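You operate a simulated robot arm through the tools that you are given. There is no shell and no other tool.

The job below is to be done with a simulated two-armed robot. You get a single attempt, and the scene is never put back.

## Task
Free the bolt, shut the door, lock it and try the handle.
Fine: thumb turn at LOCK, handle pressed once the door is locked.

It is judged by the outcome, as a careful person would: the job done as asked, and still so three seconds after it is handed in. It fails if anything else is knocked over, pushed out of place, dropped, spilled or broken.

## Robot
Two 7-joint arms with two-finger grippers on one trunk that stands fixed in place. Base frame: the origin is at the foot of the trunk, x ahead of it, y to its left, z up. Units: m, rad, N and s.
The left shoulder is at [0.06, 0.179, 1.213], the right one opposite. With the tool pointing down near the work surface each hand reaches from about 0.1 to 0.62 m from the base axis, measured 20 degrees to its own side. Payload 1.96 kg a hand.
The tool frame of a hand sits at the grasp point between the pads (the TCP): z along the fingers, y along the line on which they close. The tips reach 0.02 m beyond it. The gripper opens to 0.072 m; its body begins 0.038 m behind the TCP.
Orientation is that of the tool frame in the base frame, as a unit quaternion [x, y, z, w]. With the fingers straight down and closing along the base's y, the tool's x points along the base's -x, its y along +y and its z along -z.

## Interface
- The arms move only by the tool send_rows. It takes "left_deltas", "right_deltas" or both (then of equal length, played together; a hand with none holds still); each is a list of rows, each a list of 7 numbers: the turn, a rotation vector about the base's x, y, z in rad, then the shift along the base's x, y, z in m, then the opening, from 0 (shut) to 1 (fully open). In form: [[ax, ay, az, dx, dy, dz, claw], ...]. A call has 1 to 20 rows; each row is the pose to reach, as a shift and turn from the pose commanded when the call began. Rows are played at 5 a second. More than 0.05 m and 0.15 rad between two rows, or a gripper value outside its range, and nothing of the call is played. A pose out of reach is approached as far as the arm can. The call stops where the force on the tool passes 80 N (or 10 N more than at its start, if that is more) or the arm is blocked; 0.2 s more then pass. Each finger travels about 0.153 m/s and halts on what it meets, pressing with about 22 N; the grip force reading is that of the motor and also rises with nothing between the fingers. The clock runs only during rows and for 0.2 s after the last one: add rows that repeat a pose to give the fingers time. It gives the time, the measured TCP pose, the force on the tool (base axes), the opening and the grip force at its end, in the units of the frame above (readings bear some noise), with the torque about the TCP (base axes, N m) and any sound that the robot's microphone picked up, and new pictures: "show" is both (left out), scene, wrist or none (wrist: the cameras of the hands that moved).
- Cameras (640 x 400 px; columns grow to the right, rows downward): "scene" is now at [0.0192, -0.0185, 1.766]; the picture's right is [-0.22, -0.98, 0.00], its down [-0.73, 0.16, -0.67] and it looks along [0.65, -0.14, -0.74] (base axes); focal length 328 px, centre (320, 200). "left" rides on the left gripper at [0.071, -0.019, -0.082] in its tool frame; the picture's right is [0.26, 0.96, 0.00], its down [-0.67, 0.18, -0.72] and it looks along [-0.69, 0.19, 0.70] (tool axes); focal length 280 px, centre (320, 200). "right" rides on the right gripper at [0.071, 0.019, -0.082] in its tool frame; the picture's right is [-0.26, 0.97, 0.00], its down [-0.67, -0.18, -0.72] and it looks along [-0.69, -0.19, 0.70] (tool axes); focal length 280 px, centre (320, 200). There is no depth. A picture from a camera that has moved, and an enlarged one, comes with that camera's place and axes in the base frame and with its lens.
- raise_lower(by): slides the trunk up (or, below 0, down) by that many m; the arms and the scene camera ride with it, the base frame stays. It gives what a move gives, with no picture.
- aim_head(pan, tilt): turns the head with the scene camera to pan (to the left, within 1.501 rad either way) and tilt (down, from -0.506 to 1.204), counted from straight ahead of the robot. It gives what a move gives, and a new picture of the scene camera.
- zoom(camera, box): a new picture of the part [left, top, right, bottom] of that camera's present view, enlarged. No time passes.
- finish_job(): hands the job in; it is judged then, once.

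Nothing tells you positions but the pictures and the camera data. Unless the task says otherwise, let go and move clear before handing in.

The tools are called after ">>>" by a JSON object that holds its "fn" and its "kwargs". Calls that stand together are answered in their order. send_rows: Moves the arms, as the interface text tells. Its arguments: {"type":"object","properties":{"left_deltas":{"type":"array"},"right_deltas":{"type":"array"},"show":{"type":"string","enum":["both","scene","wrist","none"]}},"required":[]} The other tools are called the same way: raise_lower (by) moves the trunk up or down; aim_head (pan, tilt) turns the head that bears the scene camera; zoom (camera, box) takes an enlarged picture of a part of a camera's view; finish_job () hands the job in.

At the start:

```text
clock: 0.0
left_eef_pos: [0.3909, 0.0919, 1.2382]
left_tool_rot: [-0.001, 1.0, 0.0, 0.0]
left_contact_force: [-0.3, 0.2, -1.0]
left_torque: [-0.03, -0.01, -0.01]
left_gripper_width: 0.0719
left_finger_force: 0.0
right_eef_pos: [0.39, -0.2722, 1.1759]
right_tool_rot: [-0.001, 1.0, -0.001, -0.001]
right_contact_force: [-0.7, -0.4, -0.4]
right_torque: [0.0, 0.0, 0.0]
right_gripper_width: 0.0718
right_finger_force: 0.0
trunk travel left (down, up): [-0.858, 0.132]
head pan, tilt (commanded): [-0.218, 0.838]
```

scene: 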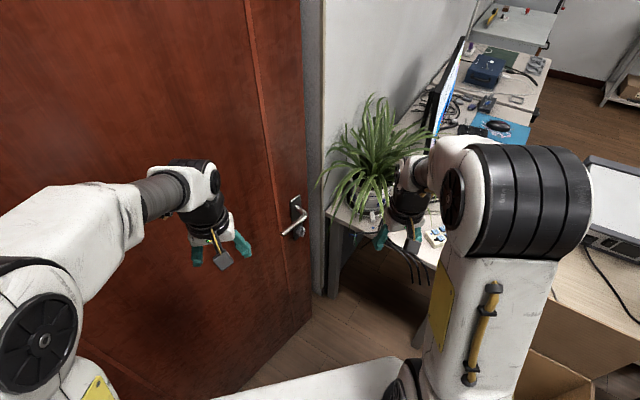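
right: 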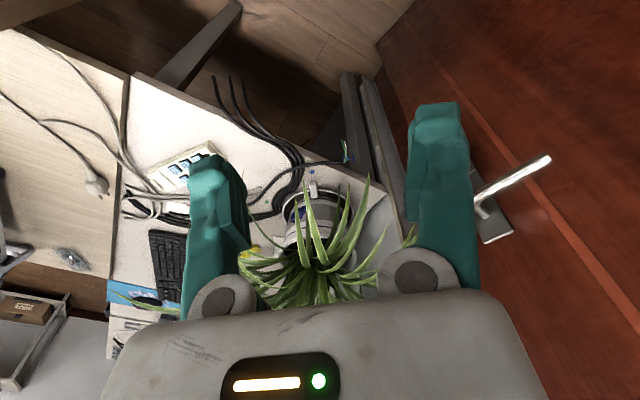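
left: 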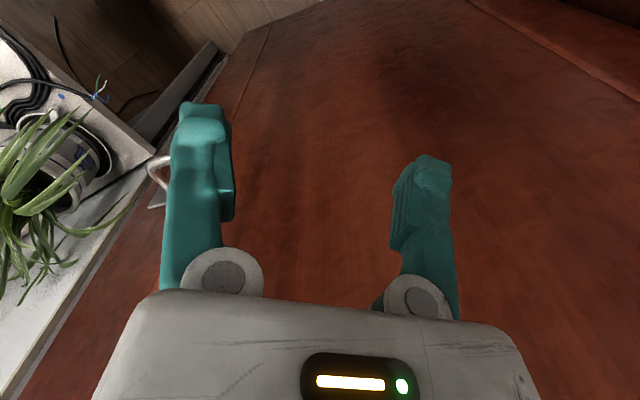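

I see a reddish wooden door ahead and to the left, with a lever handle near its right edge, a plant and a desk to the right. I need a closer look at the handle, the door edge, the thumb turn and the bolt before moving.

>>> {"fn": "zoom", "kwargs": {"camera": "scene", "box": [240, 160, 360, 300]}}

>>> {"fn": "zoom", "kwargs": {"camera": "right", "box": [400, 100, 600, 260]}}

>>> {"fn": "aim_head", "kwargs": {"pan": -0.1, "tilt": 0.4}}

```text
2.86 times, centred on (300, 230) of scene
camera zoom: at [0.0192, -0.0185, 1.766], right [-0.22, -0.98, 0.0], down [-0.73, 0.16, -0.67], along [0.65, -0.14, -0.74], focal length 938 px, centre (377, 114)
```

zoom: 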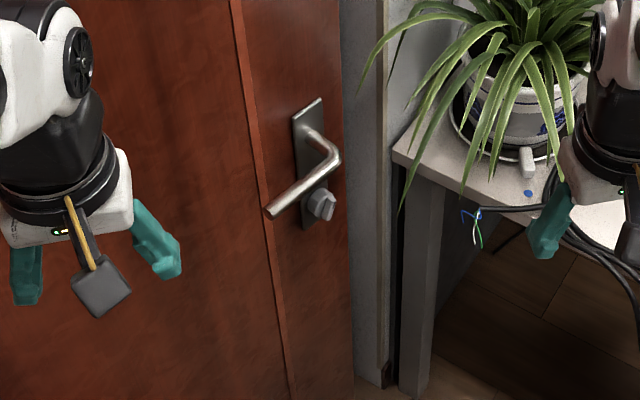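

```text
2.50 times, centred on (500, 180) of right
camera zoom: at [0.3172, -0.2547, 1.2578], right [0.26, 0.97, 0.0], down [0.67, -0.18, 0.72], along [0.69, -0.19, -0.7], focal length 701 px, centre (-130, 250)
```

zoom: 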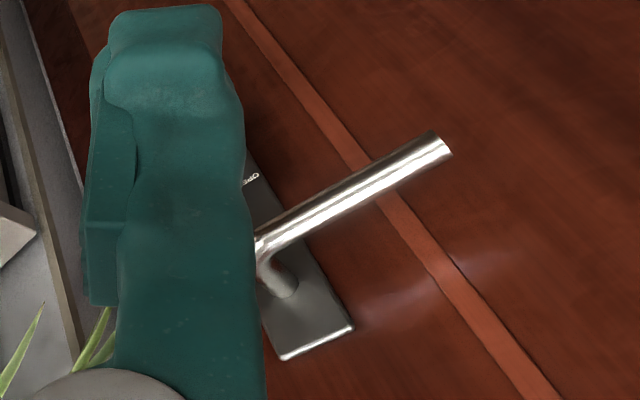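

```text
clock: 0.9
left_eef_pos: [0.3912, 0.0918, 1.2389]
left_tool_rot: [0.0, 1.0, -0.001, 0.0]
left_contact_force: [-0.9, -0.2, -0.2]
left_torque: [-0.02, -0.01, 0.02]
left_gripper_width: 0.0719
left_finger_force: 0.0
right_eef_pos: [0.389, -0.2734, 1.1764]
right_tool_rot: [0.001, 1.0, 0.0, 0.0]
right_contact_force: [0.5, 0.5, 0.8]
right_torque: [0.01, 0.02, -0.02]
right_gripper_width: 0.0719
right_finger_force: 0.1
trunk travel left (down, up): [-0.858, 0.132]
head pan, tilt (commanded): [-0.099, 0.4]
camera scene: at [0.0343, -0.0107, 1.804], right [-0.1, -1.0, 0.0], down [-0.39, 0.04, -0.92], along [0.92, -0.09, -0.39], focal length 328 px, centre (320, 200)
```

scene: 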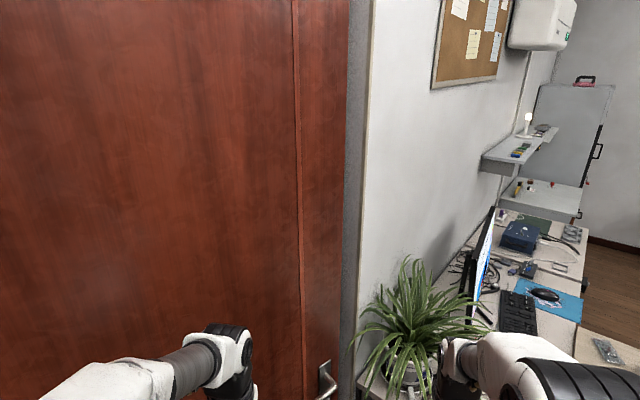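

The door fills the view to the left, with the jamb just to its right. I'll turn the head to look over the left side of the door, the lock side and the bottom edge, to find its plane and how far it is open.

>>> {"fn": "aim_head", "kwargs": {"pan": 0.6, "tilt": 0.6}}

>>> {"fn": "aim_head", "kwargs": {"pan": -0.4, "tilt": 0.9}}

>>> {"fn": "zoom", "kwargs": {"camera": "scene", "box": [160, 60, 360, 240]}}

```text
clock: 2.0
left_eef_pos: [0.3908, 0.0914, 1.2377]
left_tool_rot: [0.001, 1.0, 0.0, 0.0]
left_contact_force: [-0.4, -0.5, -0.1]
left_torque: [0.02, 0.0, 0.01]
left_gripper_width: 0.0719
left_finger_force: 0.1
right_eef_pos: [0.3891, -0.2734, 1.1771]
right_tool_rot: [0.0, 1.0, 0.001, 0.0]
right_contact_force: [-1.0, -0.5, 0.2]
right_torque: [0.0, 0.04, 0.0]
right_gripper_width: 0.0719
right_finger_force: 0.1
trunk travel left (down, up): [-0.858, 0.132]
head pan, tilt (commanded): [0.6, 0.6]
camera scene: at [0.0151, 0.0484, 1.7859], right [0.56, -0.83, 0.0], down [-0.47, -0.32, -0.83], along [0.68, 0.47, -0.56], focal length 328 px, centre (320, 200)
```

scene: 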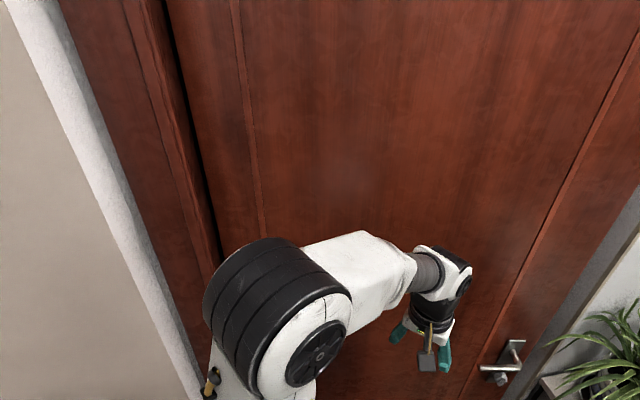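

```text
clock: 3.2
left_eef_pos: [0.39, 0.0924, 1.2371]
left_tool_rot: [-0.001, 1.0, -0.001, 0.001]
left_contact_force: [0.3, 0.4, -0.4]
left_torque: [0.01, 0.02, -0.01]
left_gripper_width: 0.0721
left_finger_force: 0.1
right_eef_pos: [0.3902, -0.2725, 1.1757]
right_tool_rot: [0.0, 1.0, 0.0, 0.0]
right_contact_force: [-0.8, -0.5, -0.8]
right_torque: [-0.01, -0.03, 0.0]
right_gripper_width: 0.072
right_finger_force: 0.1
trunk travel left (down, up): [-0.858, 0.132]
head pan, tilt (commanded): [-0.4, 0.901]
camera scene: at [0.0118, -0.0308, 1.7611], right [-0.39, -0.92, 0.0], down [-0.72, 0.3, -0.62], along [0.57, -0.24, -0.78], focal length 328 px, centre (320, 200)
```

scene: 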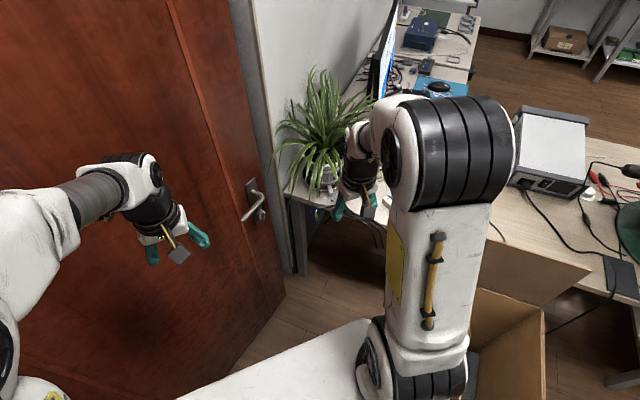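

```text
2.22 times, centred on (260, 150) of scene
camera zoom: at [0.0118, -0.0308, 1.7611], right [-0.39, -0.92, 0.0], down [-0.72, 0.3, -0.62], along [0.57, -0.24, -0.78], focal length 729 px, centre (453, 311)
```

zoom: 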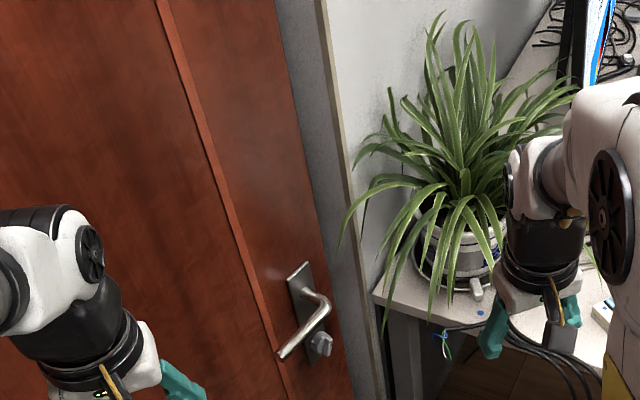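

The lever sits roughly at x 0.60–0.65, y −0.03 to −0.11, z about 0.97, with a thumb turn on the same plate below it. Zooming in tighter on the lock plate and the door edge to read the marks.

>>> {"fn": "zoom", "kwargs": {"camera": "scene", "box": [230, 160, 290, 230]}}

>>> {"fn": "zoom", "kwargs": {"camera": "scene", "box": [200, 0, 320, 100]}}

>>> {"fn": "zoom", "kwargs": {"camera": "scene", "box": [200, 200, 340, 340]}}

>>> {"fn": "zoom", "kwargs": {"camera": "right", "box": [330, 60, 450, 260]}}

```text
5.71 times, centred on (260, 195) of scene
camera zoom: at [0.0118, -0.0308, 1.7611], right [-0.39, -0.92, 0.0], down [-0.72, 0.3, -0.62], along [0.57, -0.24, -0.78], focal length 1875 px, centre (663, 229)
```

zoom: 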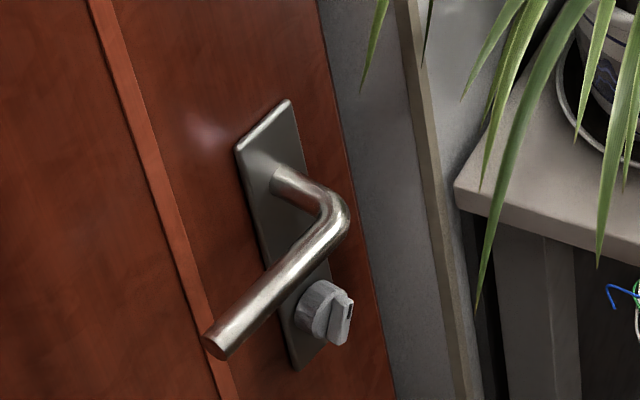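

```text
4.00 times, centred on (260, 50) of scene
camera zoom: at [0.0118, -0.0308, 1.7611], right [-0.39, -0.92, 0.0], down [-0.72, 0.3, -0.62], along [0.57, -0.24, -0.78], focal length 1313 px, centre (560, 800)
```

zoom: 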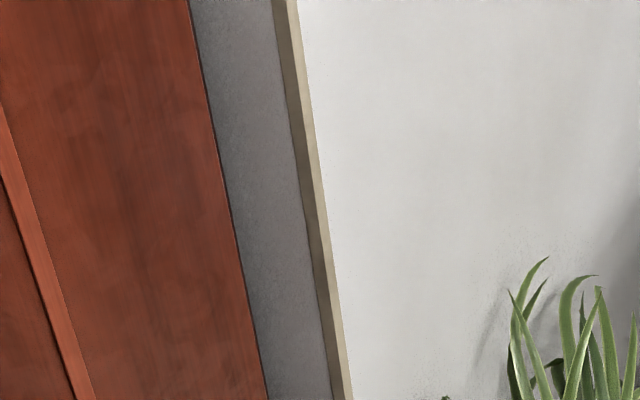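

```text
2.86 times, centred on (270, 270) of scene
camera zoom: at [0.0118, -0.0308, 1.7611], right [-0.39, -0.92, 0.0], down [-0.72, 0.3, -0.62], along [0.57, -0.24, -0.78], focal length 938 px, centre (463, 0)
```

zoom: 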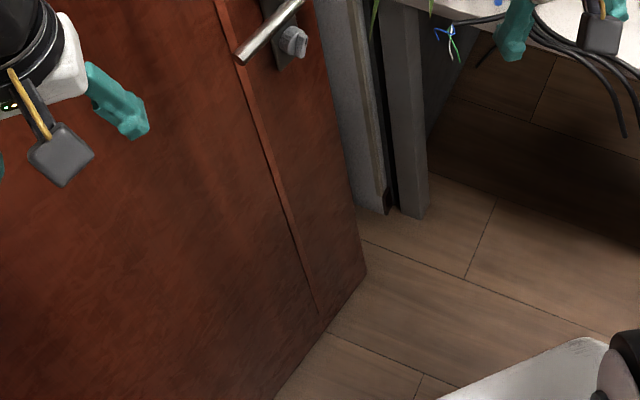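

```text
2.00 times, centred on (390, 160) of right
camera zoom: at [0.3172, -0.2546, 1.2578], right [0.26, 0.97, 0.0], down [0.67, -0.18, 0.72], along [0.69, -0.19, -0.7], focal length 561 px, centre (180, 280)
```

zoom: 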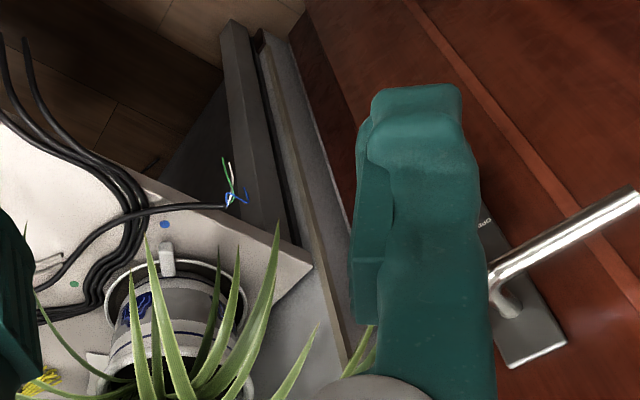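

The door is ajar about 10° toward me: its edge is near (0.75, −0.14), the hinge near (0.31, 0.49), and the closed plane runs at about −45°. The lever is at z≈0.97 and the thumb turn at z≈0.85, so I'll lower the trunk to bring the shoulders and camera closer to that height, then look again.

>>> {"fn": "raise_lower", "kwargs": {"by": -0.2}}

>>> {"fn": "aim_head", "kwargs": {"pan": -0.25, "tilt": 0.75}}

>>> {"fn": "zoom", "kwargs": {"camera": "scene", "box": [250, 120, 400, 230]}}

```text
clock: 5.4
left_eef_pos: [0.3915, 0.0919, 1.0385]
left_tool_rot: [0.0, 1.0, 0.0, -0.001]
left_contact_force: [0.4, 0.2, -0.1]
left_torque: [0.02, -0.01, -0.02]
left_gripper_width: 0.0718
left_finger_force: 0.2
right_eef_pos: [0.3892, -0.2733, 0.9763]
right_tool_rot: [0.0, 1.0, 0.001, -0.001]
right_contact_force: [-0.5, -0.3, 0.3]
right_torque: [0.02, 0.01, -0.01]
right_gripper_width: 0.0718
right_finger_force: 0.1
trunk travel left (down, up): [-0.658, 0.332]
head pan, tilt (commanded): [-0.4, 0.901]
```

```text
clock: 6.1
left_eef_pos: [0.3911, 0.0919, 1.0382]
left_tool_rot: [0.0, 1.0, 0.0, 0.0]
left_contact_force: [-0.1, 0.4, 0.5]
left_torque: [-0.01, 0.0, -0.01]
left_gripper_width: 0.072
left_finger_force: 0.1
right_eef_pos: [0.3888, -0.2729, 0.9751]
right_tool_rot: [0.0, 1.0, 0.0, -0.001]
right_contact_force: [-0.2, -0.3, -0.3]
right_torque: [0.0, -0.03, -0.01]
right_gripper_width: 0.0719
right_finger_force: 0.0
trunk travel left (down, up): [-0.658, 0.332]
head pan, tilt (commanded): [-0.25, 0.75]
camera scene: at [0.0224, -0.022, 1.573], right [-0.25, -0.97, 0.0], down [-0.66, 0.17, -0.73], along [0.71, -0.18, -0.68], focal length 328 px, centre (320, 200)
```

scene: 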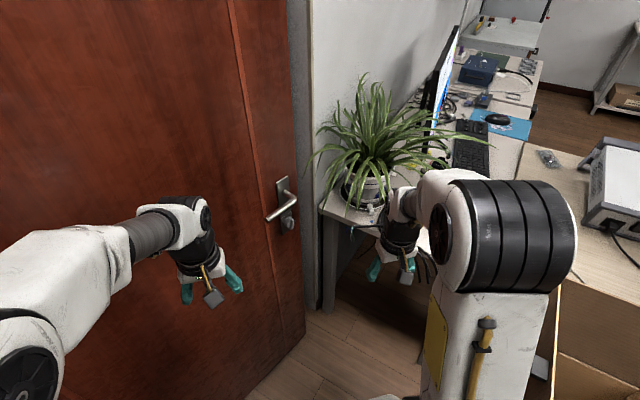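

```text
3.64 times, centred on (325, 175) of scene
camera zoom: at [0.0224, -0.022, 1.573], right [-0.25, -0.97, 0.0], down [-0.66, 0.17, -0.73], along [0.71, -0.18, -0.68], focal length 1193 px, centre (302, 291)
```

zoom: 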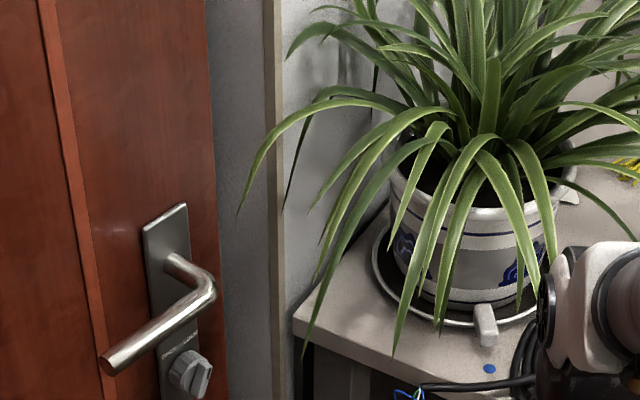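

From the lower camera I can see the plate with small marks between lever and thumb turn. Zooming on those marks.

>>> {"fn": "zoom", "kwargs": {"camera": "scene", "box": [262, 168, 310, 240]}}

>>> {"fn": "zoom", "kwargs": {"camera": "scene", "box": [276, 204, 304, 236]}}

>>> {"fn": "zoom", "kwargs": {"camera": "right", "box": [380, 100, 640, 300]}}

```text
5.56 times, centred on (286, 204) of scene
camera zoom: at [0.0224, -0.022, 1.573], right [-0.25, -0.97, 0.0], down [-0.66, 0.17, -0.73], along [0.71, -0.18, -0.68], focal length 1823 px, centre (509, 178)
```

zoom: 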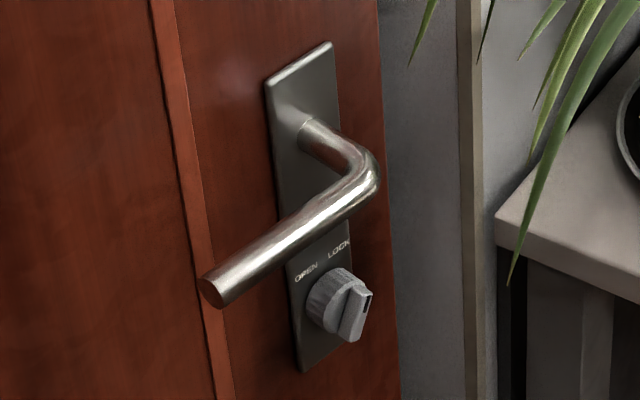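

```text
12.50 times, centred on (290, 220) of scene
camera zoom: at [0.0224, -0.022, 1.573], right [-0.25, -0.97, 0.0], down [-0.66, 0.17, -0.73], along [0.71, -0.18, -0.68], focal length 4102 px, centre (695, -50)
```

zoom: 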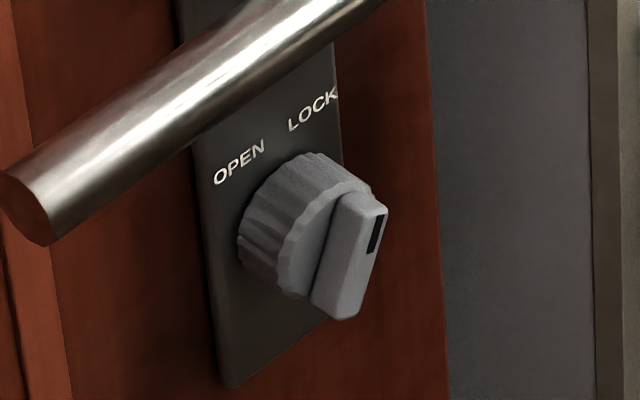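

```text
2.00 times, centred on (510, 200) of right
camera zoom: at [0.3171, -0.2547, 1.0578], right [0.26, 0.97, 0.0], down [0.67, -0.18, 0.72], along [0.69, -0.19, -0.7], focal length 561 px, centre (-60, 200)
```

zoom: 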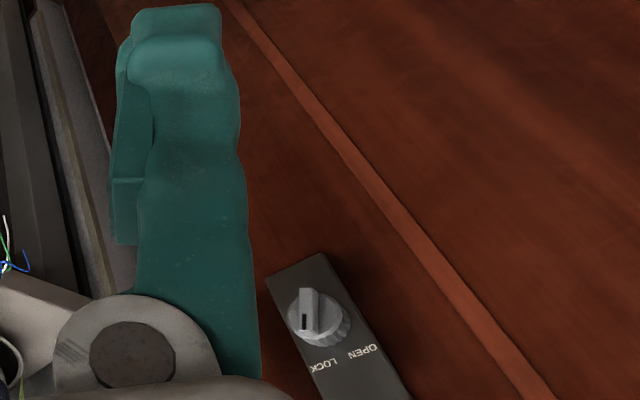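

The thumb turn's blade has its black mark pointing to LOCK (upper right), while OPEN is to the upper left, so the bolt is thrown; the blade's front is near (0.674, −0.105, 0.863). I'll bring the right hand to a level pose facing the door at a safe standoff for a close look.

>>> {"fn": "send_rows", "kwargs": {"right_deltas": [[0.0398, -0.1264, 0.0398, 0.005, 0.005, -0.005, 1], [0.0797, -0.2528, 0.0797, 0.01, 0.01, -0.01, 1], [0.1195, -0.3793, 0.1195, 0.015, 0.015, -0.015, 1], [0.1593, -0.5057, 0.1593, 0.02, 0.02, -0.02, 1], [0.1992, -0.6321, 0.1992, 0.025, 0.025, -0.025, 1], [0.239, -0.7585, 0.239, 0.03, 0.03, -0.03, 1], [0.2788, -0.8849, 0.2788, 0.035, 0.035, -0.035, 1], [0.3187, -1.0113, 0.3187, 0.04, 0.04, -0.04, 1], [0.3585, -1.1378, 0.3585, 0.045, 0.045, -0.045, 1], [0.3983, -1.2642, 0.3983, 0.05, 0.05, -0.05, 1], [0.4382, -1.3906, 0.4382, 0.055, 0.055, -0.055, 1], [0.478, -1.517, 0.478, 0.06, 0.06, -0.06, 1], [0.478, -1.517, 0.478, 0.08, 0.07, -0.08, 1], [0.478, -1.517, 0.478, 0.08, 0.07, -0.1, 1]]}}

```text
clock: 9.1
left_eef_pos: [0.3907, 0.0913, 1.0387]
left_tool_rot: [0.0, 1.0, 0.0, 0.0]
left_contact_force: [0.0, -0.2, -0.1]
left_torque: [-0.03, -0.03, -0.02]
left_gripper_width: 0.0722
left_finger_force: 0.0
right_eef_pos: [0.4698, -0.2044, 0.8749]
right_tool_rot: [-0.213, 0.674, 0.212, 0.675]
right_contact_force: [-0.8, 0.2, 0.8]
right_torque: [0.01, 0.02, 0.0]
right_gripper_width: 0.0721
right_finger_force: 0.0
right hand out of reach, approached as far as the arm can: row 10, 11, 12
trunk travel left (down, up): [-0.658, 0.332]
head pan, tilt (commanded): [-0.25, 0.75]
camera scene: at [0.0223, -0.0217, 1.5731], right [-0.25, -0.97, 0.0], down [-0.66, 0.17, -0.73], along [0.71, -0.18, -0.68], focal length 328 px, centre (320, 200)
camera right: at [0.3906, -0.2367, 0.8048], right [-0.55, 0.79, 0.26], down [-0.48, -0.56, 0.68], along [0.68, 0.25, 0.69], focal length 280 px, centre (320, 200)
```

scene: 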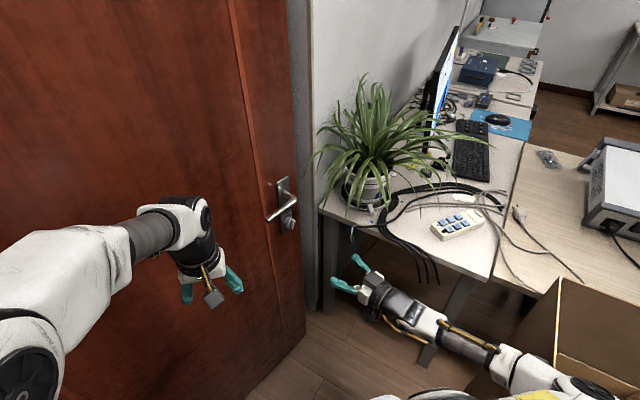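
right: 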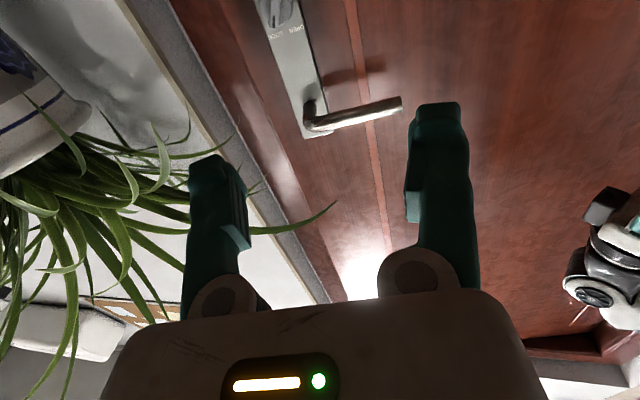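

The hand reached a level pose and the right camera now sees the lock from below. Zooming into the lock and also checking the elbow relative to the cardboard box.

>>> {"fn": "zoom", "kwargs": {"camera": "right", "box": [220, 0, 420, 150]}}

>>> {"fn": "zoom", "kwargs": {"camera": "scene", "box": [310, 230, 640, 400]}}

>>> {"fn": "aim_head", "kwargs": {"pan": -0.6, "tilt": 0.95}}

```text
2.67 times, centred on (320, 75) of right
camera zoom: at [0.3906, -0.2367, 0.8048], right [-0.55, 0.79, 0.26], down [-0.48, -0.56, 0.68], along [0.68, 0.25, 0.69], focal length 748 px, centre (320, 533)
```

zoom: 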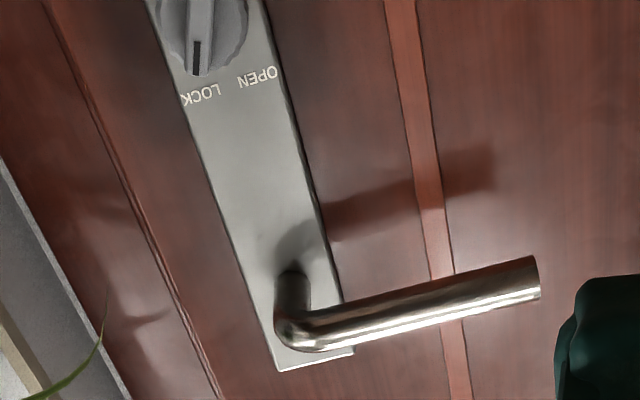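

```text
1.94 times, centred on (475, 315) of scene
camera zoom: at [0.0223, -0.0217, 1.5731], right [-0.25, -0.97, 0.0], down [-0.66, 0.17, -0.73], along [0.71, -0.18, -0.68], focal length 636 px, centre (19, -23)
```

zoom: 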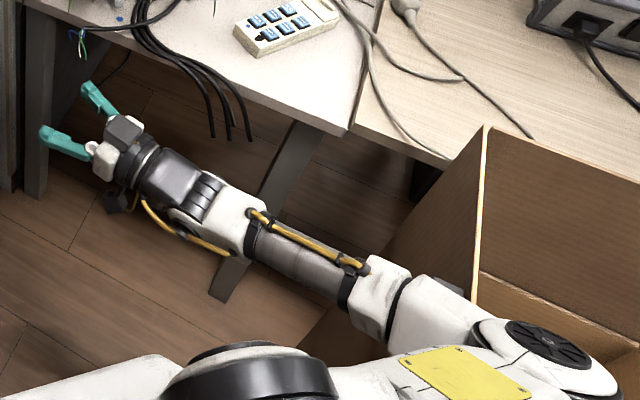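

```text
clock: 9.9
left_eef_pos: [0.3906, 0.0932, 1.0379]
left_tool_rot: [0.0, 1.0, 0.0, 0.0]
left_contact_force: [-0.5, 0.7, 0.2]
left_torque: [0.01, 0.01, 0.03]
left_gripper_width: 0.072
left_finger_force: 0.1
right_eef_pos: [0.4696, -0.2046, 0.876]
right_tool_rot: [-0.213, 0.674, 0.213, 0.674]
right_contact_force: [-0.7, 0.4, 0.1]
right_torque: [-0.01, 0.03, 0.01]
right_gripper_width: 0.072
right_finger_force: 0.0
trunk travel left (down, up): [-0.658, 0.332]
head pan, tilt (commanded): [-0.6, 0.949]
camera scene: at [0.0023, -0.0425, 1.5575], right [-0.56, -0.83, 0.0], down [-0.67, 0.46, -0.58], along [0.48, -0.33, -0.81], focal length 328 px, centre (320, 200)
```

scene: 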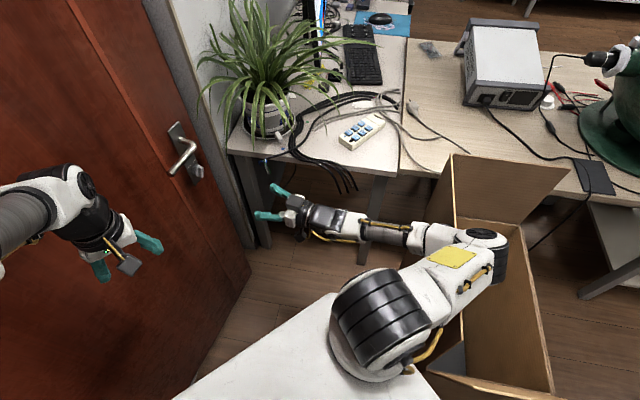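

I place the lever from (0.662, −0.112, 0.973) to (0.601, −0.033, 0.975) and the blade's front centre near (0.674, −0.105, 0.863), its mark tilted about 35° clockwise toward LOCK. The elbow is above the box's open side and will come inward as the hand extends; next the right hand moves to 10 cm from the knob.

>>> {"fn": "send_rows", "kwargs": {"right_deltas": [[0, 0, 0, 0.03, 0.0105, -0.003, 1], [0, 0, 0, 0.06, 0.021, -0.006, 1], [0, 0, 0, 0.09, 0.0315, -0.009, 1], [0, 0, 0, 0.122, 0.042, -0.013, 1]]}}

>>> {"fn": "zoom", "kwargs": {"camera": "right", "box": [240, 0, 400, 150]}}

>>> {"fn": "zoom", "kwargs": {"camera": "scene", "box": [140, 80, 320, 260]}}

```text
clock: 10.9
left_eef_pos: [0.3926, 0.0926, 1.0378]
left_tool_rot: [-0.001, 1.0, 0.0, -0.001]
left_contact_force: [-0.1, 0.1, 1.1]
left_torque: [0.01, -0.01, -0.02]
left_gripper_width: 0.0718
left_finger_force: 0.0
right_eef_pos: [0.5912, -0.1616, 0.8622]
right_tool_rot: [-0.213, 0.674, 0.213, 0.674]
right_contact_force: [0.8, 0.5, -0.7]
right_torque: [0.03, -0.02, 0.05]
right_gripper_width: 0.0721
right_finger_force: 0.0
trunk travel left (down, up): [-0.658, 0.332]
head pan, tilt (commanded): [-0.6, 0.949]
camera scene: at [0.0034, -0.0421, 1.5575], right [-0.56, -0.83, 0.0], down [-0.67, 0.46, -0.58], along [0.48, -0.33, -0.81], focal length 328 px, centre (320, 200)
camera right: at [0.5126, -0.193, 0.7909], right [-0.55, 0.79, 0.26], down [-0.48, -0.56, 0.68], along [0.68, 0.25, 0.69], focal length 280 px, centre (320, 200)
```

scene: 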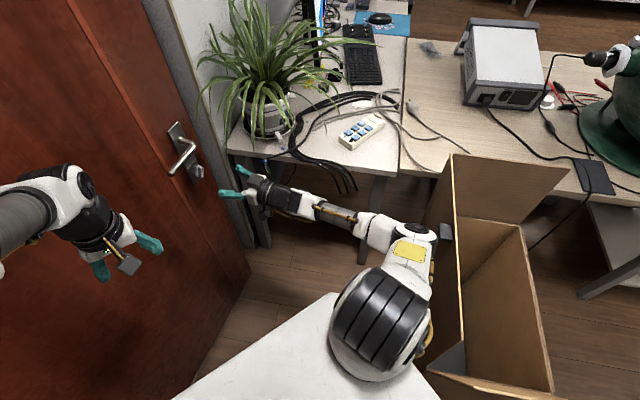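
right: 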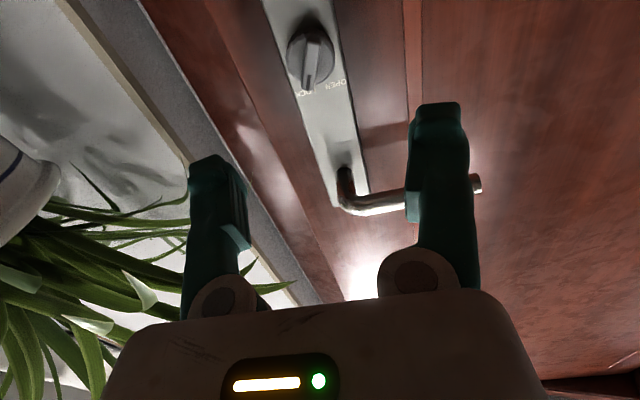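

```text
2.67 times, centred on (320, 75) of right
camera zoom: at [0.5126, -0.193, 0.7909], right [-0.55, 0.79, 0.26], down [-0.48, -0.56, 0.68], along [0.68, 0.25, 0.69], focal length 748 px, centre (320, 533)
```

zoom: 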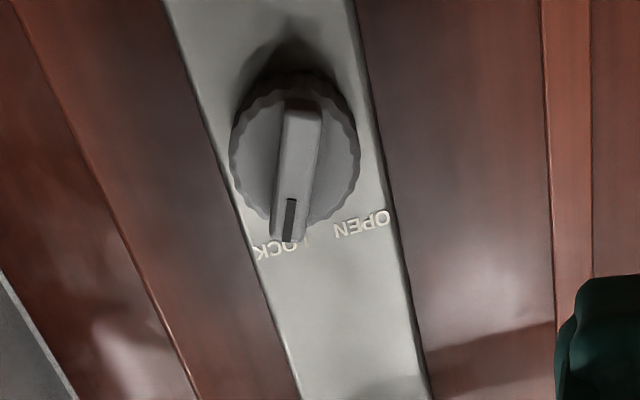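

```text
2.22 times, centred on (230, 170) of scene
camera zoom: at [0.0034, -0.0421, 1.5575], right [-0.56, -0.83, 0.0], down [-0.67, 0.46, -0.58], along [0.48, -0.33, -0.81], focal length 729 px, centre (520, 267)
```

zoom: 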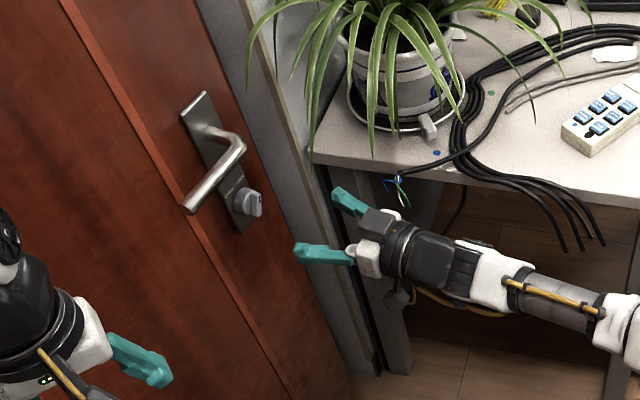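

The knob is clearly seen now: blade centre in the tool frame is about 10 cm ahead, with the blade tilted ~23° clockwise, pointing at LOCK. I'll roll the hand to match the blade, centre on it and move 5 cm closer.

>>> {"fn": "send_rows", "kwargs": {"right_deltas": [[0.1092, 0.0765, 0, 0.0071, 0.001, -0.003, 1], [0.2185, 0.1529, 0, 0.0143, 0.005, -0.006, 1], [0.3277, 0.2294, 0, 0.0287, 0.0157, -0.006, 1], [0.3277, 0.2294, 0, 0.0431, 0.0257, -0.006, 1], [0.3277, 0.2294, 0, 0.0431, 0.0257, -0.006, 1]], "show": "wrist"}}

>>> {"fn": "zoom", "kwargs": {"camera": "right", "box": [220, 20, 420, 160]}}

```text
clock: 12.1
left_eef_pos: [0.391, 0.0914, 1.0378]
left_tool_rot: [0.0, 1.0, 0.0, 0.0]
left_contact_force: [0.7, 1.1, 0.1]
left_torque: [0.0, 0.02, -0.05]
left_gripper_width: 0.0719
left_finger_force: 0.1
right_eef_pos: [0.633, -0.1347, 0.8585]
right_tool_rot: [-0.074, 0.703, 0.343, 0.618]
right_contact_force: [-0.1, 1.1, 0.5]
right_torque: [0.0, -0.01, -0.01]
right_gripper_width: 0.0719
right_finger_force: 0.0
trunk travel left (down, up): [-0.658, 0.332]
head pan, tilt (commanded): [-0.6, 0.949]
camera right: at [0.5397, -0.146, 0.8001], right [-0.45, 0.64, 0.62], down [-0.34, -0.76, 0.55], along [0.83, 0.04, 0.56], focal length 280 px, centre (320, 200)
```

right: 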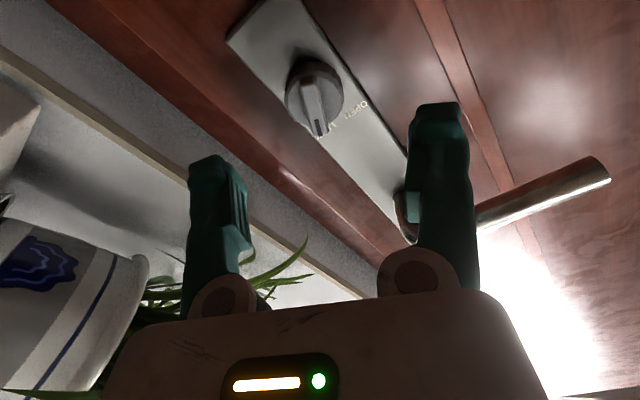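

```text
2.86 times, centred on (320, 90) of right
camera zoom: at [0.5397, -0.146, 0.8001], right [-0.45, 0.64, 0.62], down [-0.34, -0.76, 0.55], along [0.83, 0.04, 0.56], focal length 801 px, centre (320, 514)
```

zoom: 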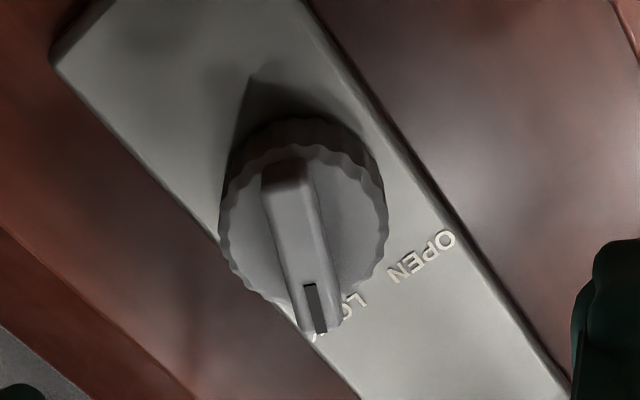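

The blade is nearly aligned with the hand (about 4° more roll, 3 mm sideways needed). I'll correct that and advance 4 cm so the fingertips straddle just the blade, still open.

>>> {"fn": "send_rows", "kwargs": {"right_deltas": [[0.0246, 0.0172, 0, 0.01, 0.0055, -0.0029, 1], [0.0492, 0.0344, 0, 0.018, 0.0105, -0.0029, 1], [0.0492, 0.0344, 0, 0.026, 0.016, -0.0029, 1], [0.0492, 0.0344, 0, 0.0338, 0.0215, -0.0029, 1], [0.0492, 0.0344, 0, 0.0338, 0.0215, -0.0029, 1]], "show": "both"}}

>>> {"fn": "zoom", "kwargs": {"camera": "right", "box": [180, 60, 460, 240]}}

>>> {"fn": "zoom", "kwargs": {"camera": "scene", "box": [140, 90, 300, 230]}}

```text
clock: 13.3
left_eef_pos: [0.3898, 0.091, 1.0374]
left_tool_rot: [0.0, 1.0, 0.0, 0.0]
left_contact_force: [0.0, 0.7, -0.3]
left_torque: [0.02, 0.0, 0.01]
left_gripper_width: 0.072
left_finger_force: 0.1
right_eef_pos: [0.6677, -0.1147, 0.8557]
right_tool_rot: [-0.053, 0.705, 0.361, 0.608]
right_contact_force: [-0.5, -0.2, -0.1]
right_torque: [0.0, 0.02, -0.02]
right_gripper_width: 0.0721
right_finger_force: 0.0
trunk travel left (down, up): [-0.658, 0.332]
head pan, tilt (commanded): [-0.6, 0.949]
camera scene: at [0.002, -0.0427, 1.5575], right [-0.56, -0.83, 0.0], down [-0.67, 0.46, -0.58], along [0.48, -0.33, -0.81], focal length 328 px, centre (320, 200)
camera right: at [0.5719, -0.1216, 0.8], right [-0.43, 0.61, 0.66], down [-0.32, -0.79, 0.52], along [0.84, 0.01, 0.54], focal length 280 px, centre (320, 200)
```

scene: 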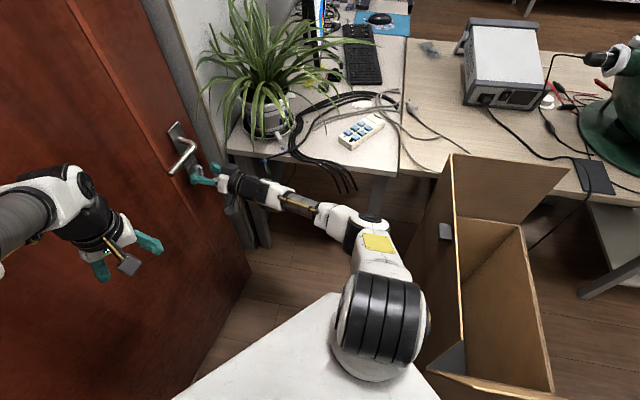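
right: 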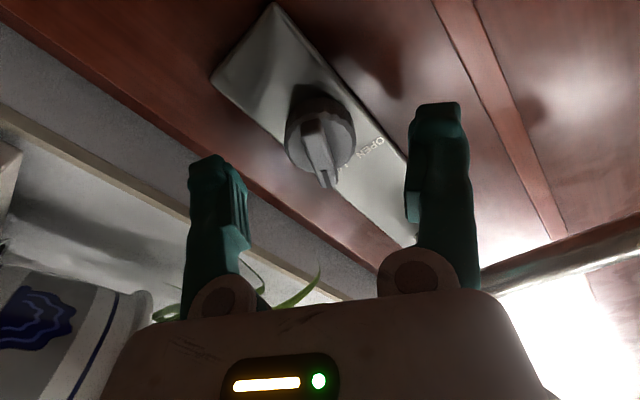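

```text
2.22 times, centred on (320, 150) of right
camera zoom: at [0.5719, -0.1216, 0.8], right [-0.43, 0.61, 0.66], down [-0.32, -0.79, 0.52], along [0.84, 0.01, 0.54], focal length 623 px, centre (320, 311)
```

zoom: 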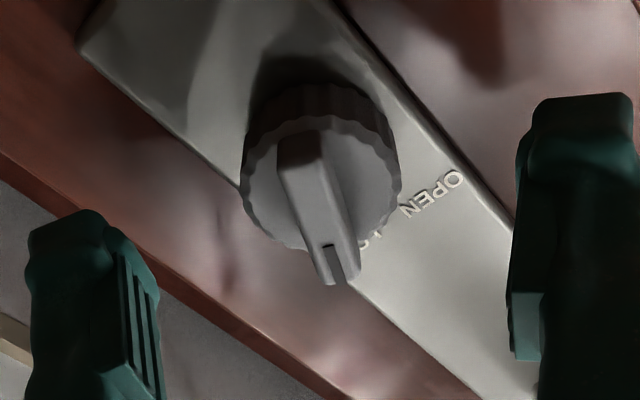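

```text
2.86 times, centred on (220, 160) of scene
camera zoom: at [0.002, -0.0427, 1.5575], right [-0.56, -0.83, 0.0], down [-0.67, 0.46, -0.58], along [0.48, -0.33, -0.81], focal length 938 px, centre (606, 314)
```

zoom: 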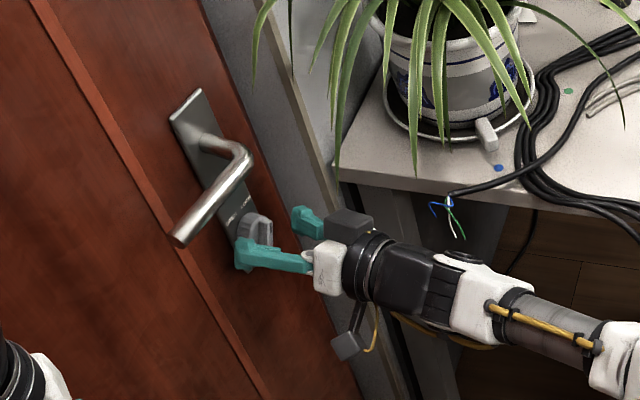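

The blade is centred and parallel between the open fingertips. Closing on it now.

>>> {"fn": "send_rows", "kwargs": {"right_deltas": [[0, 0, 0, 0, 0, 0, 0.5], [0, 0, 0, 0, 0, 0, 0.25], [0, 0, 0, 0, 0, 0, 0.0], [0, 0, 0, 0, 0, 0, 0.0], [0, 0, 0, 0, 0, 0, 0.0]], "show": "wrist"}}

>>> {"fn": "zoom", "kwargs": {"camera": "right", "box": [220, 60, 420, 200]}}

```text
clock: 14.5
left_eef_pos: [0.3912, 0.0921, 1.0382]
left_tool_rot: [-0.001, 1.0, 0.0, 0.001]
left_contact_force: [0.2, -0.7, 0.0]
left_torque: [0.04, 0.02, 0.01]
left_gripper_width: 0.0719
left_finger_force: 0.0
right_eef_pos: [0.6678, -0.1149, 0.8546]
right_tool_rot: [-0.053, 0.705, 0.359, 0.609]
right_contact_force: [0.8, 1.8, 0.6]
right_torque: [-0.16, -0.07, 0.01]
right_gripper_width: 0.0081
right_finger_force: 36.2
trunk travel left (down, up): [-0.658, 0.332]
head pan, tilt (commanded): [-0.6, 0.949]
camera right: at [0.5718, -0.1213, 0.8], right [-0.43, 0.61, 0.66], down [-0.32, -0.79, 0.52], along [0.84, 0.01, 0.54], focal length 280 px, centre (320, 200)
```

right: 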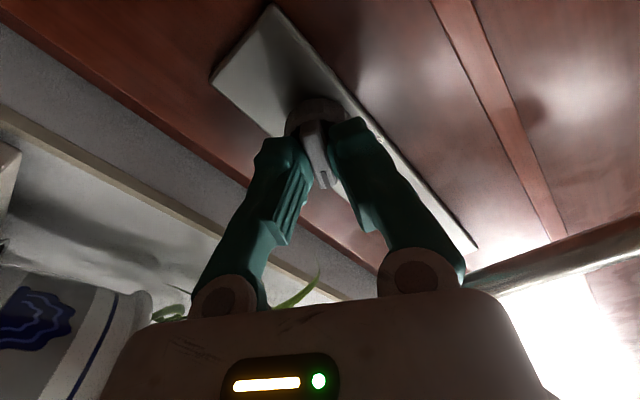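

```text
2.86 times, centred on (320, 130) of right
camera zoom: at [0.5718, -0.1213, 0.8], right [-0.43, 0.61, 0.66], down [-0.32, -0.79, 0.52], along [0.84, 0.01, 0.54], focal length 801 px, centre (320, 400)
```

zoom: 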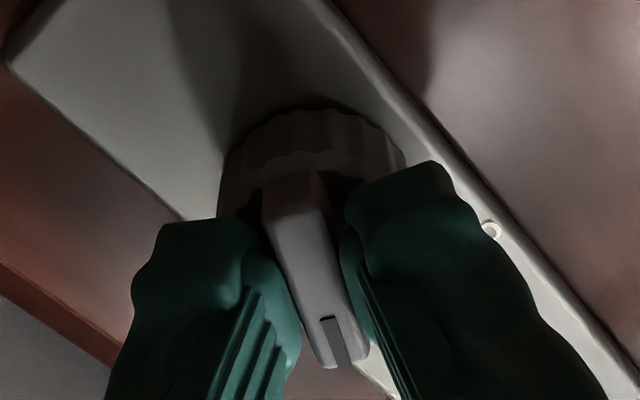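

The blade is gripped (8 mm wide). Turning counter-clockwise toward OPEN in small steps, watching the torque.

>>> {"fn": "send_rows", "kwargs": {"right_deltas": [[-0.082, -0.0574, 0, 0, 0, 0, 0], [-0.164, -0.1148, 0, 0, 0, 0, 0], [-0.246, -0.1722, 0, 0, 0, 0, 0], [-0.328, -0.2296, 0, 0, 0, 0, 0], [-0.41, -0.287, 0, 0, 0, 0, 0]], "show": "wrist"}}

>>> {"fn": "zoom", "kwargs": {"camera": "right", "box": [220, 60, 420, 200]}}

```text
clock: 15.7
left_eef_pos: [0.3894, 0.0971, 1.0374]
left_tool_rot: [-0.001, 1.0, -0.003, 0.001]
left_contact_force: [0.5, -0.2, 0.5]
left_torque: [-0.03, -0.03, 0.02]
left_gripper_width: 0.0717
left_finger_force: 0.0
right_eef_pos: [0.668, -0.1139, 0.8593]
right_tool_rot: [-0.241, 0.667, 0.189, 0.679]
right_contact_force: [-33.6, 55.6, -28.0]
right_torque: [0.2, 0.31, 0.72]
right_gripper_width: 0.0097
right_finger_force: 37.1
trunk travel left (down, up): [-0.658, 0.332]
head pan, tilt (commanded): [-0.6, 0.949]
camera right: at [0.5919, -0.1506, 0.7888], right [-0.57, 0.8, 0.19], down [-0.5, -0.52, 0.69], along [0.65, 0.3, 0.7], focal length 280 px, centre (320, 200)
```

right: 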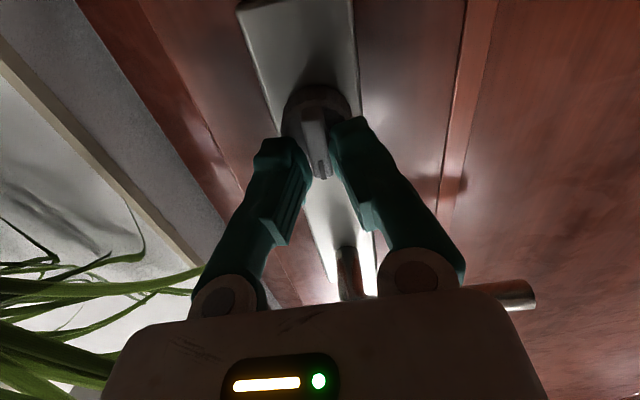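

```text
2.86 times, centred on (320, 130) of right
camera zoom: at [0.5919, -0.1506, 0.7888], right [-0.57, 0.8, 0.19], down [-0.5, -0.52, 0.69], along [0.65, 0.3, 0.7], focal length 801 px, centre (320, 400)
```

zoom: 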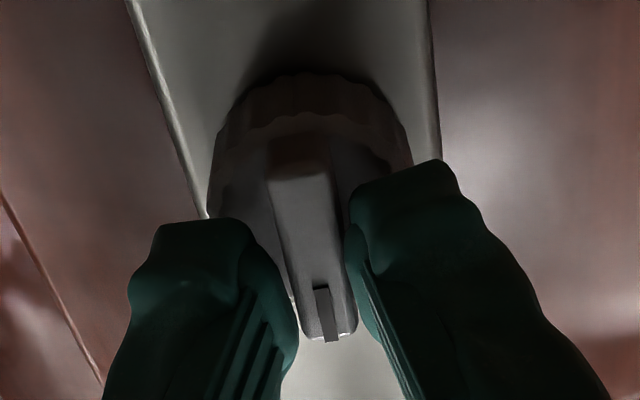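

The knob is turning, but there is about 70 N of sideways load on the hand and it has ridden up ~5 mm, so I'll check the whole arm for contact before going on.

>>> {"fn": "zoom", "kwargs": {"camera": "scene", "box": [140, 90, 460, 290]}}

>>> {"fn": "zoom", "kwargs": {"camera": "scene", "box": [150, 100, 270, 220]}}

>>> {"fn": "zoom", "kwargs": {"camera": "scene", "box": [280, 180, 640, 400]}}

```text
2.00 times, centred on (300, 190) of scene
camera zoom: at [0.0001, -0.0314, 1.5575], right [-0.56, -0.83, 0.01], down [-0.67, 0.45, -0.59], along [0.48, -0.33, -0.81], focal length 656 px, centre (360, 220)
```

zoom: 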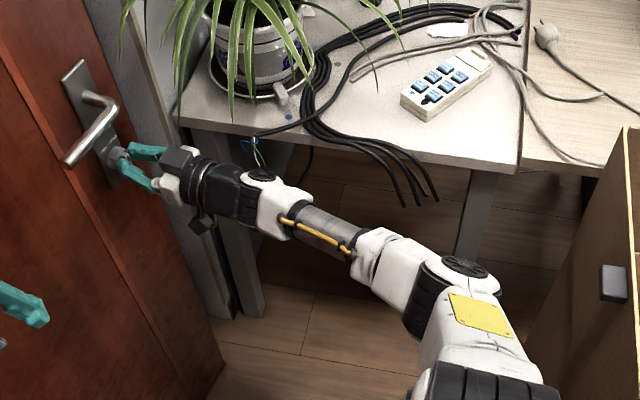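

```text
3.33 times, centred on (210, 160) of scene
camera zoom: at [0.0001, -0.0314, 1.5575], right [-0.56, -0.83, 0.01], down [-0.67, 0.45, -0.59], along [0.48, -0.33, -0.81], focal length 1094 px, centre (687, 333)
```

zoom: 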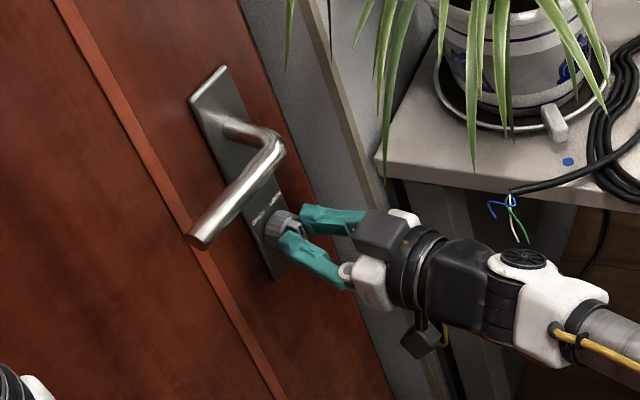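

```text
1.78 times, centred on (460, 290) of scene
camera zoom: at [0.0001, -0.0314, 1.5575], right [-0.56, -0.83, 0.01], down [-0.67, 0.45, -0.59], along [0.48, -0.33, -0.81], focal length 583 px, centre (71, 40)
```

zoom: 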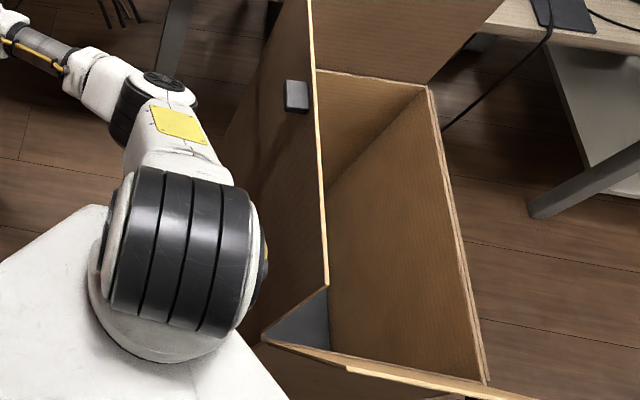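

No contact of the arm with the desk, pot or box is visible. I'll hold still briefly to see whether the load settles.

>>> {"fn": "send_rows", "kwargs": {"right_deltas": [[0, 0, 0, 0, 0, 0, 0], [0, 0, 0, 0, 0, 0, 0], [0, 0, 0, 0, 0, 0, 0]], "show": "none"}}

```text
clock: 16.5
left_eef_pos: [0.389, 0.094, 1.0384]
left_tool_rot: [-0.001, 1.0, -0.001, 0.0]
left_contact_force: [-0.4, 0.3, -0.6]
left_torque: [-0.04, 0.0, -0.01]
left_gripper_width: 0.0721
left_finger_force: 0.0
right_eef_pos: [0.6724, -0.1307, 0.8645]
right_tool_rot: [-0.228, 0.668, 0.183, 0.685]
right_contact_force: [-0.2, 0.0, 0.2]
right_torque: [-0.01, 0.03, -0.02]
right_gripper_width: 0.0001
right_finger_force: 29.7
trunk travel left (down, up): [-0.658, 0.332]
head pan, tilt (commanded): [-0.6, 0.949]
```

The blade slipped out of the grip and the hand now sits ~16 mm right and 11 mm above where commanded with no tool force, which suggests some arm link is obstructed or at a limit. Looking at scene and wrist views again.

>>> {"fn": "zoom", "kwargs": {"camera": "scene", "box": [140, 90, 460, 290]}}

>>> {"fn": "zoom", "kwargs": {"camera": "right", "box": [0, 0, 640, 400]}}

>>> {"fn": "zoom", "kwargs": {"camera": "left", "box": [0, 0, 640, 400]}}

>>> {"fn": "zoom", "kwargs": {"camera": "scene", "box": [160, 110, 260, 210]}}

```text
2.00 times, centred on (300, 190) of scene
camera zoom: at [0.0007, -0.041, 1.5577], right [-0.57, -0.82, 0.0], down [-0.67, 0.46, -0.58], along [0.48, -0.33, -0.81], focal length 656 px, centre (360, 220)
```

zoom: 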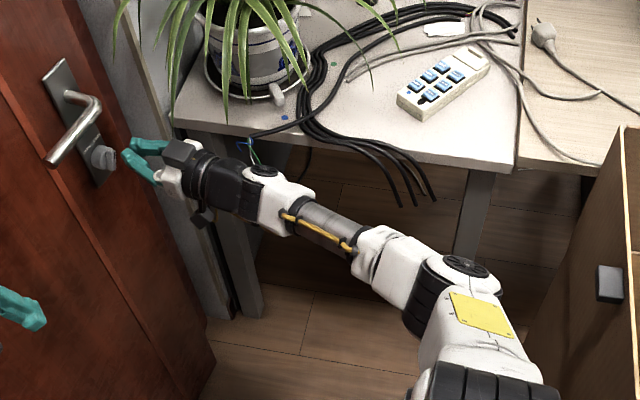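

```text
1.00 times, centred on (320, 200) of right (not enlarged: the box is as wide or as high as the picture)
camera zoom: at [0.5963, -0.1636, 0.7934], right [-0.55, 0.81, 0.2], down [-0.52, -0.51, 0.68], along [0.66, 0.27, 0.7], focal length 280 px, centre (320, 200)
```

zoom: 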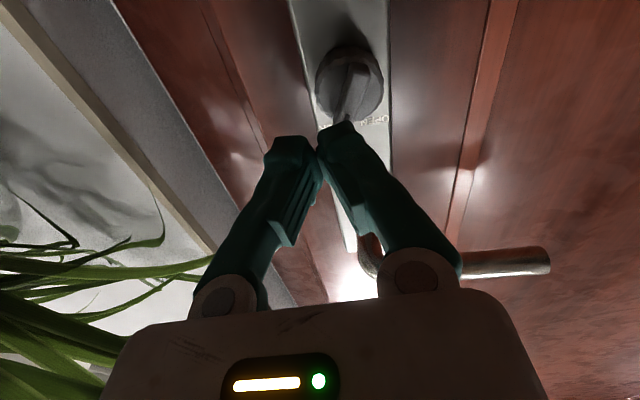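

```text
1.00 times, centred on (320, 200) of left (not enlarged: the box is as wide or as high as the picture)
camera zoom: at [0.3193, 0.0756, 1.1212], right [-0.26, 0.96, 0.0], down [0.67, 0.19, 0.72], along [0.69, 0.19, -0.7], focal length 280 px, centre (320, 200)
```

zoom: 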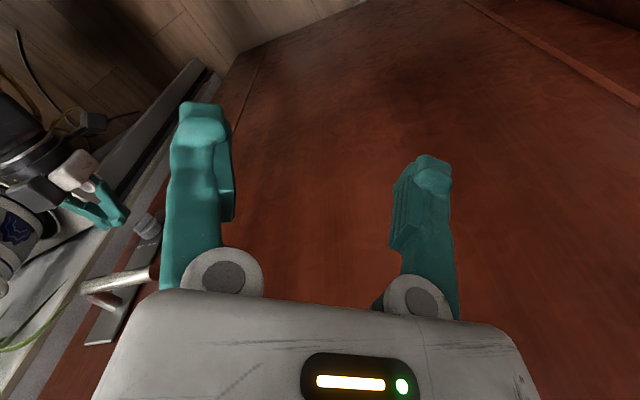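

```text
4.00 times, centred on (210, 160) of scene
camera zoom: at [0.0007, -0.041, 1.5577], right [-0.57, -0.82, 0.0], down [-0.67, 0.46, -0.58], along [0.48, -0.33, -0.81], focal length 1313 px, centre (760, 360)
```

zoom: 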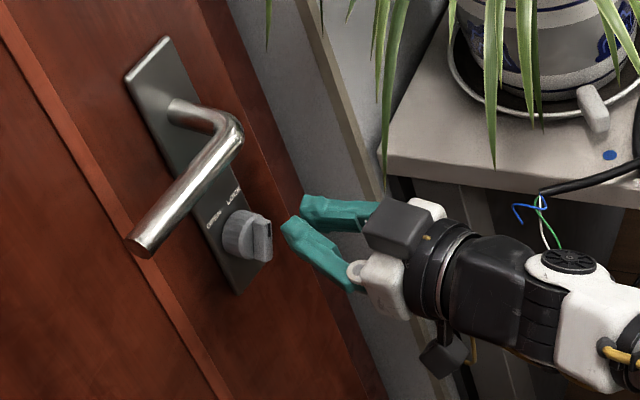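

The fingers slid off and closed just beside the knob, which still reads LOCK. I'll hold once more to see where the arm settles before deciding.

>>> {"fn": "send_rows", "kwargs": {"right_deltas": [[0, 0, 0, 0, 0, 0, 0], [0, 0, 0, 0, 0, 0, 0], [0, 0, 0, 0, 0, 0, 0], [0, 0, 0, 0, 0, 0, 0]], "show": "both"}}

```text
clock: 17.5
left_eef_pos: [0.3917, 0.0922, 1.0372]
left_tool_rot: [0.0, 1.0, 0.0, 0.0]
left_contact_force: [-0.1, -0.1, 0.5]
left_torque: [0.0, 0.0, 0.0]
left_gripper_width: 0.072
left_finger_force: 0.1
right_eef_pos: [0.6728, -0.1285, 0.8645]
right_tool_rot: [-0.23, 0.667, 0.185, 0.684]
right_contact_force: [-0.4, 1.3, 0.5]
right_torque: [0.01, 0.01, 0.0]
right_gripper_width: 0.0
right_finger_force: 29.7
trunk travel left (down, up): [-0.658, 0.332]
head pan, tilt (commanded): [-0.6, 0.949]
camera scene: at [0.002, -0.0425, 1.5575], right [-0.56, -0.83, 0.0], down [-0.67, 0.46, -0.58], along [0.48, -0.33, -0.81], focal length 328 px, centre (320, 200)
camera right: at [0.597, -0.1624, 0.7924], right [-0.55, 0.81, 0.2], down [-0.52, -0.52, 0.68], along [0.65, 0.28, 0.7], focal length 280 px, centre (320, 200)
```

scene: 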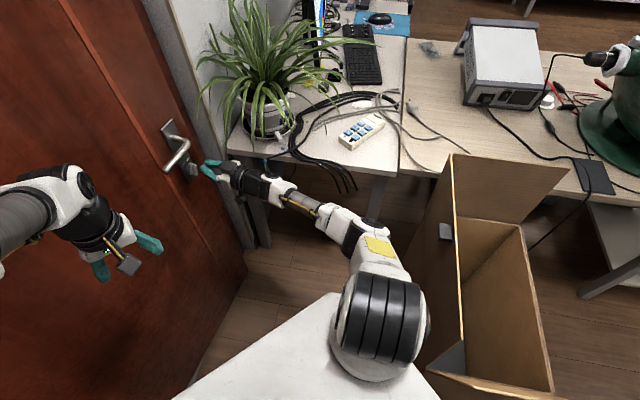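
right: 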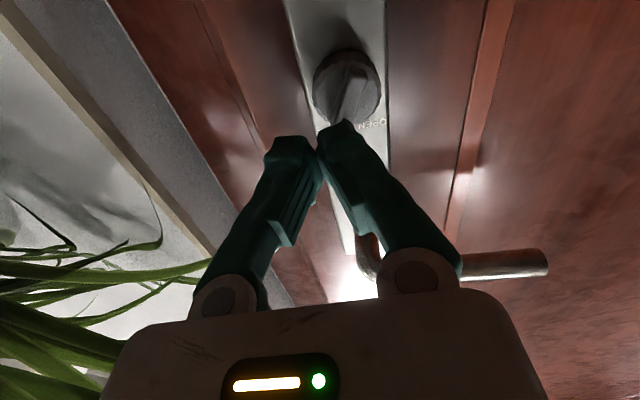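

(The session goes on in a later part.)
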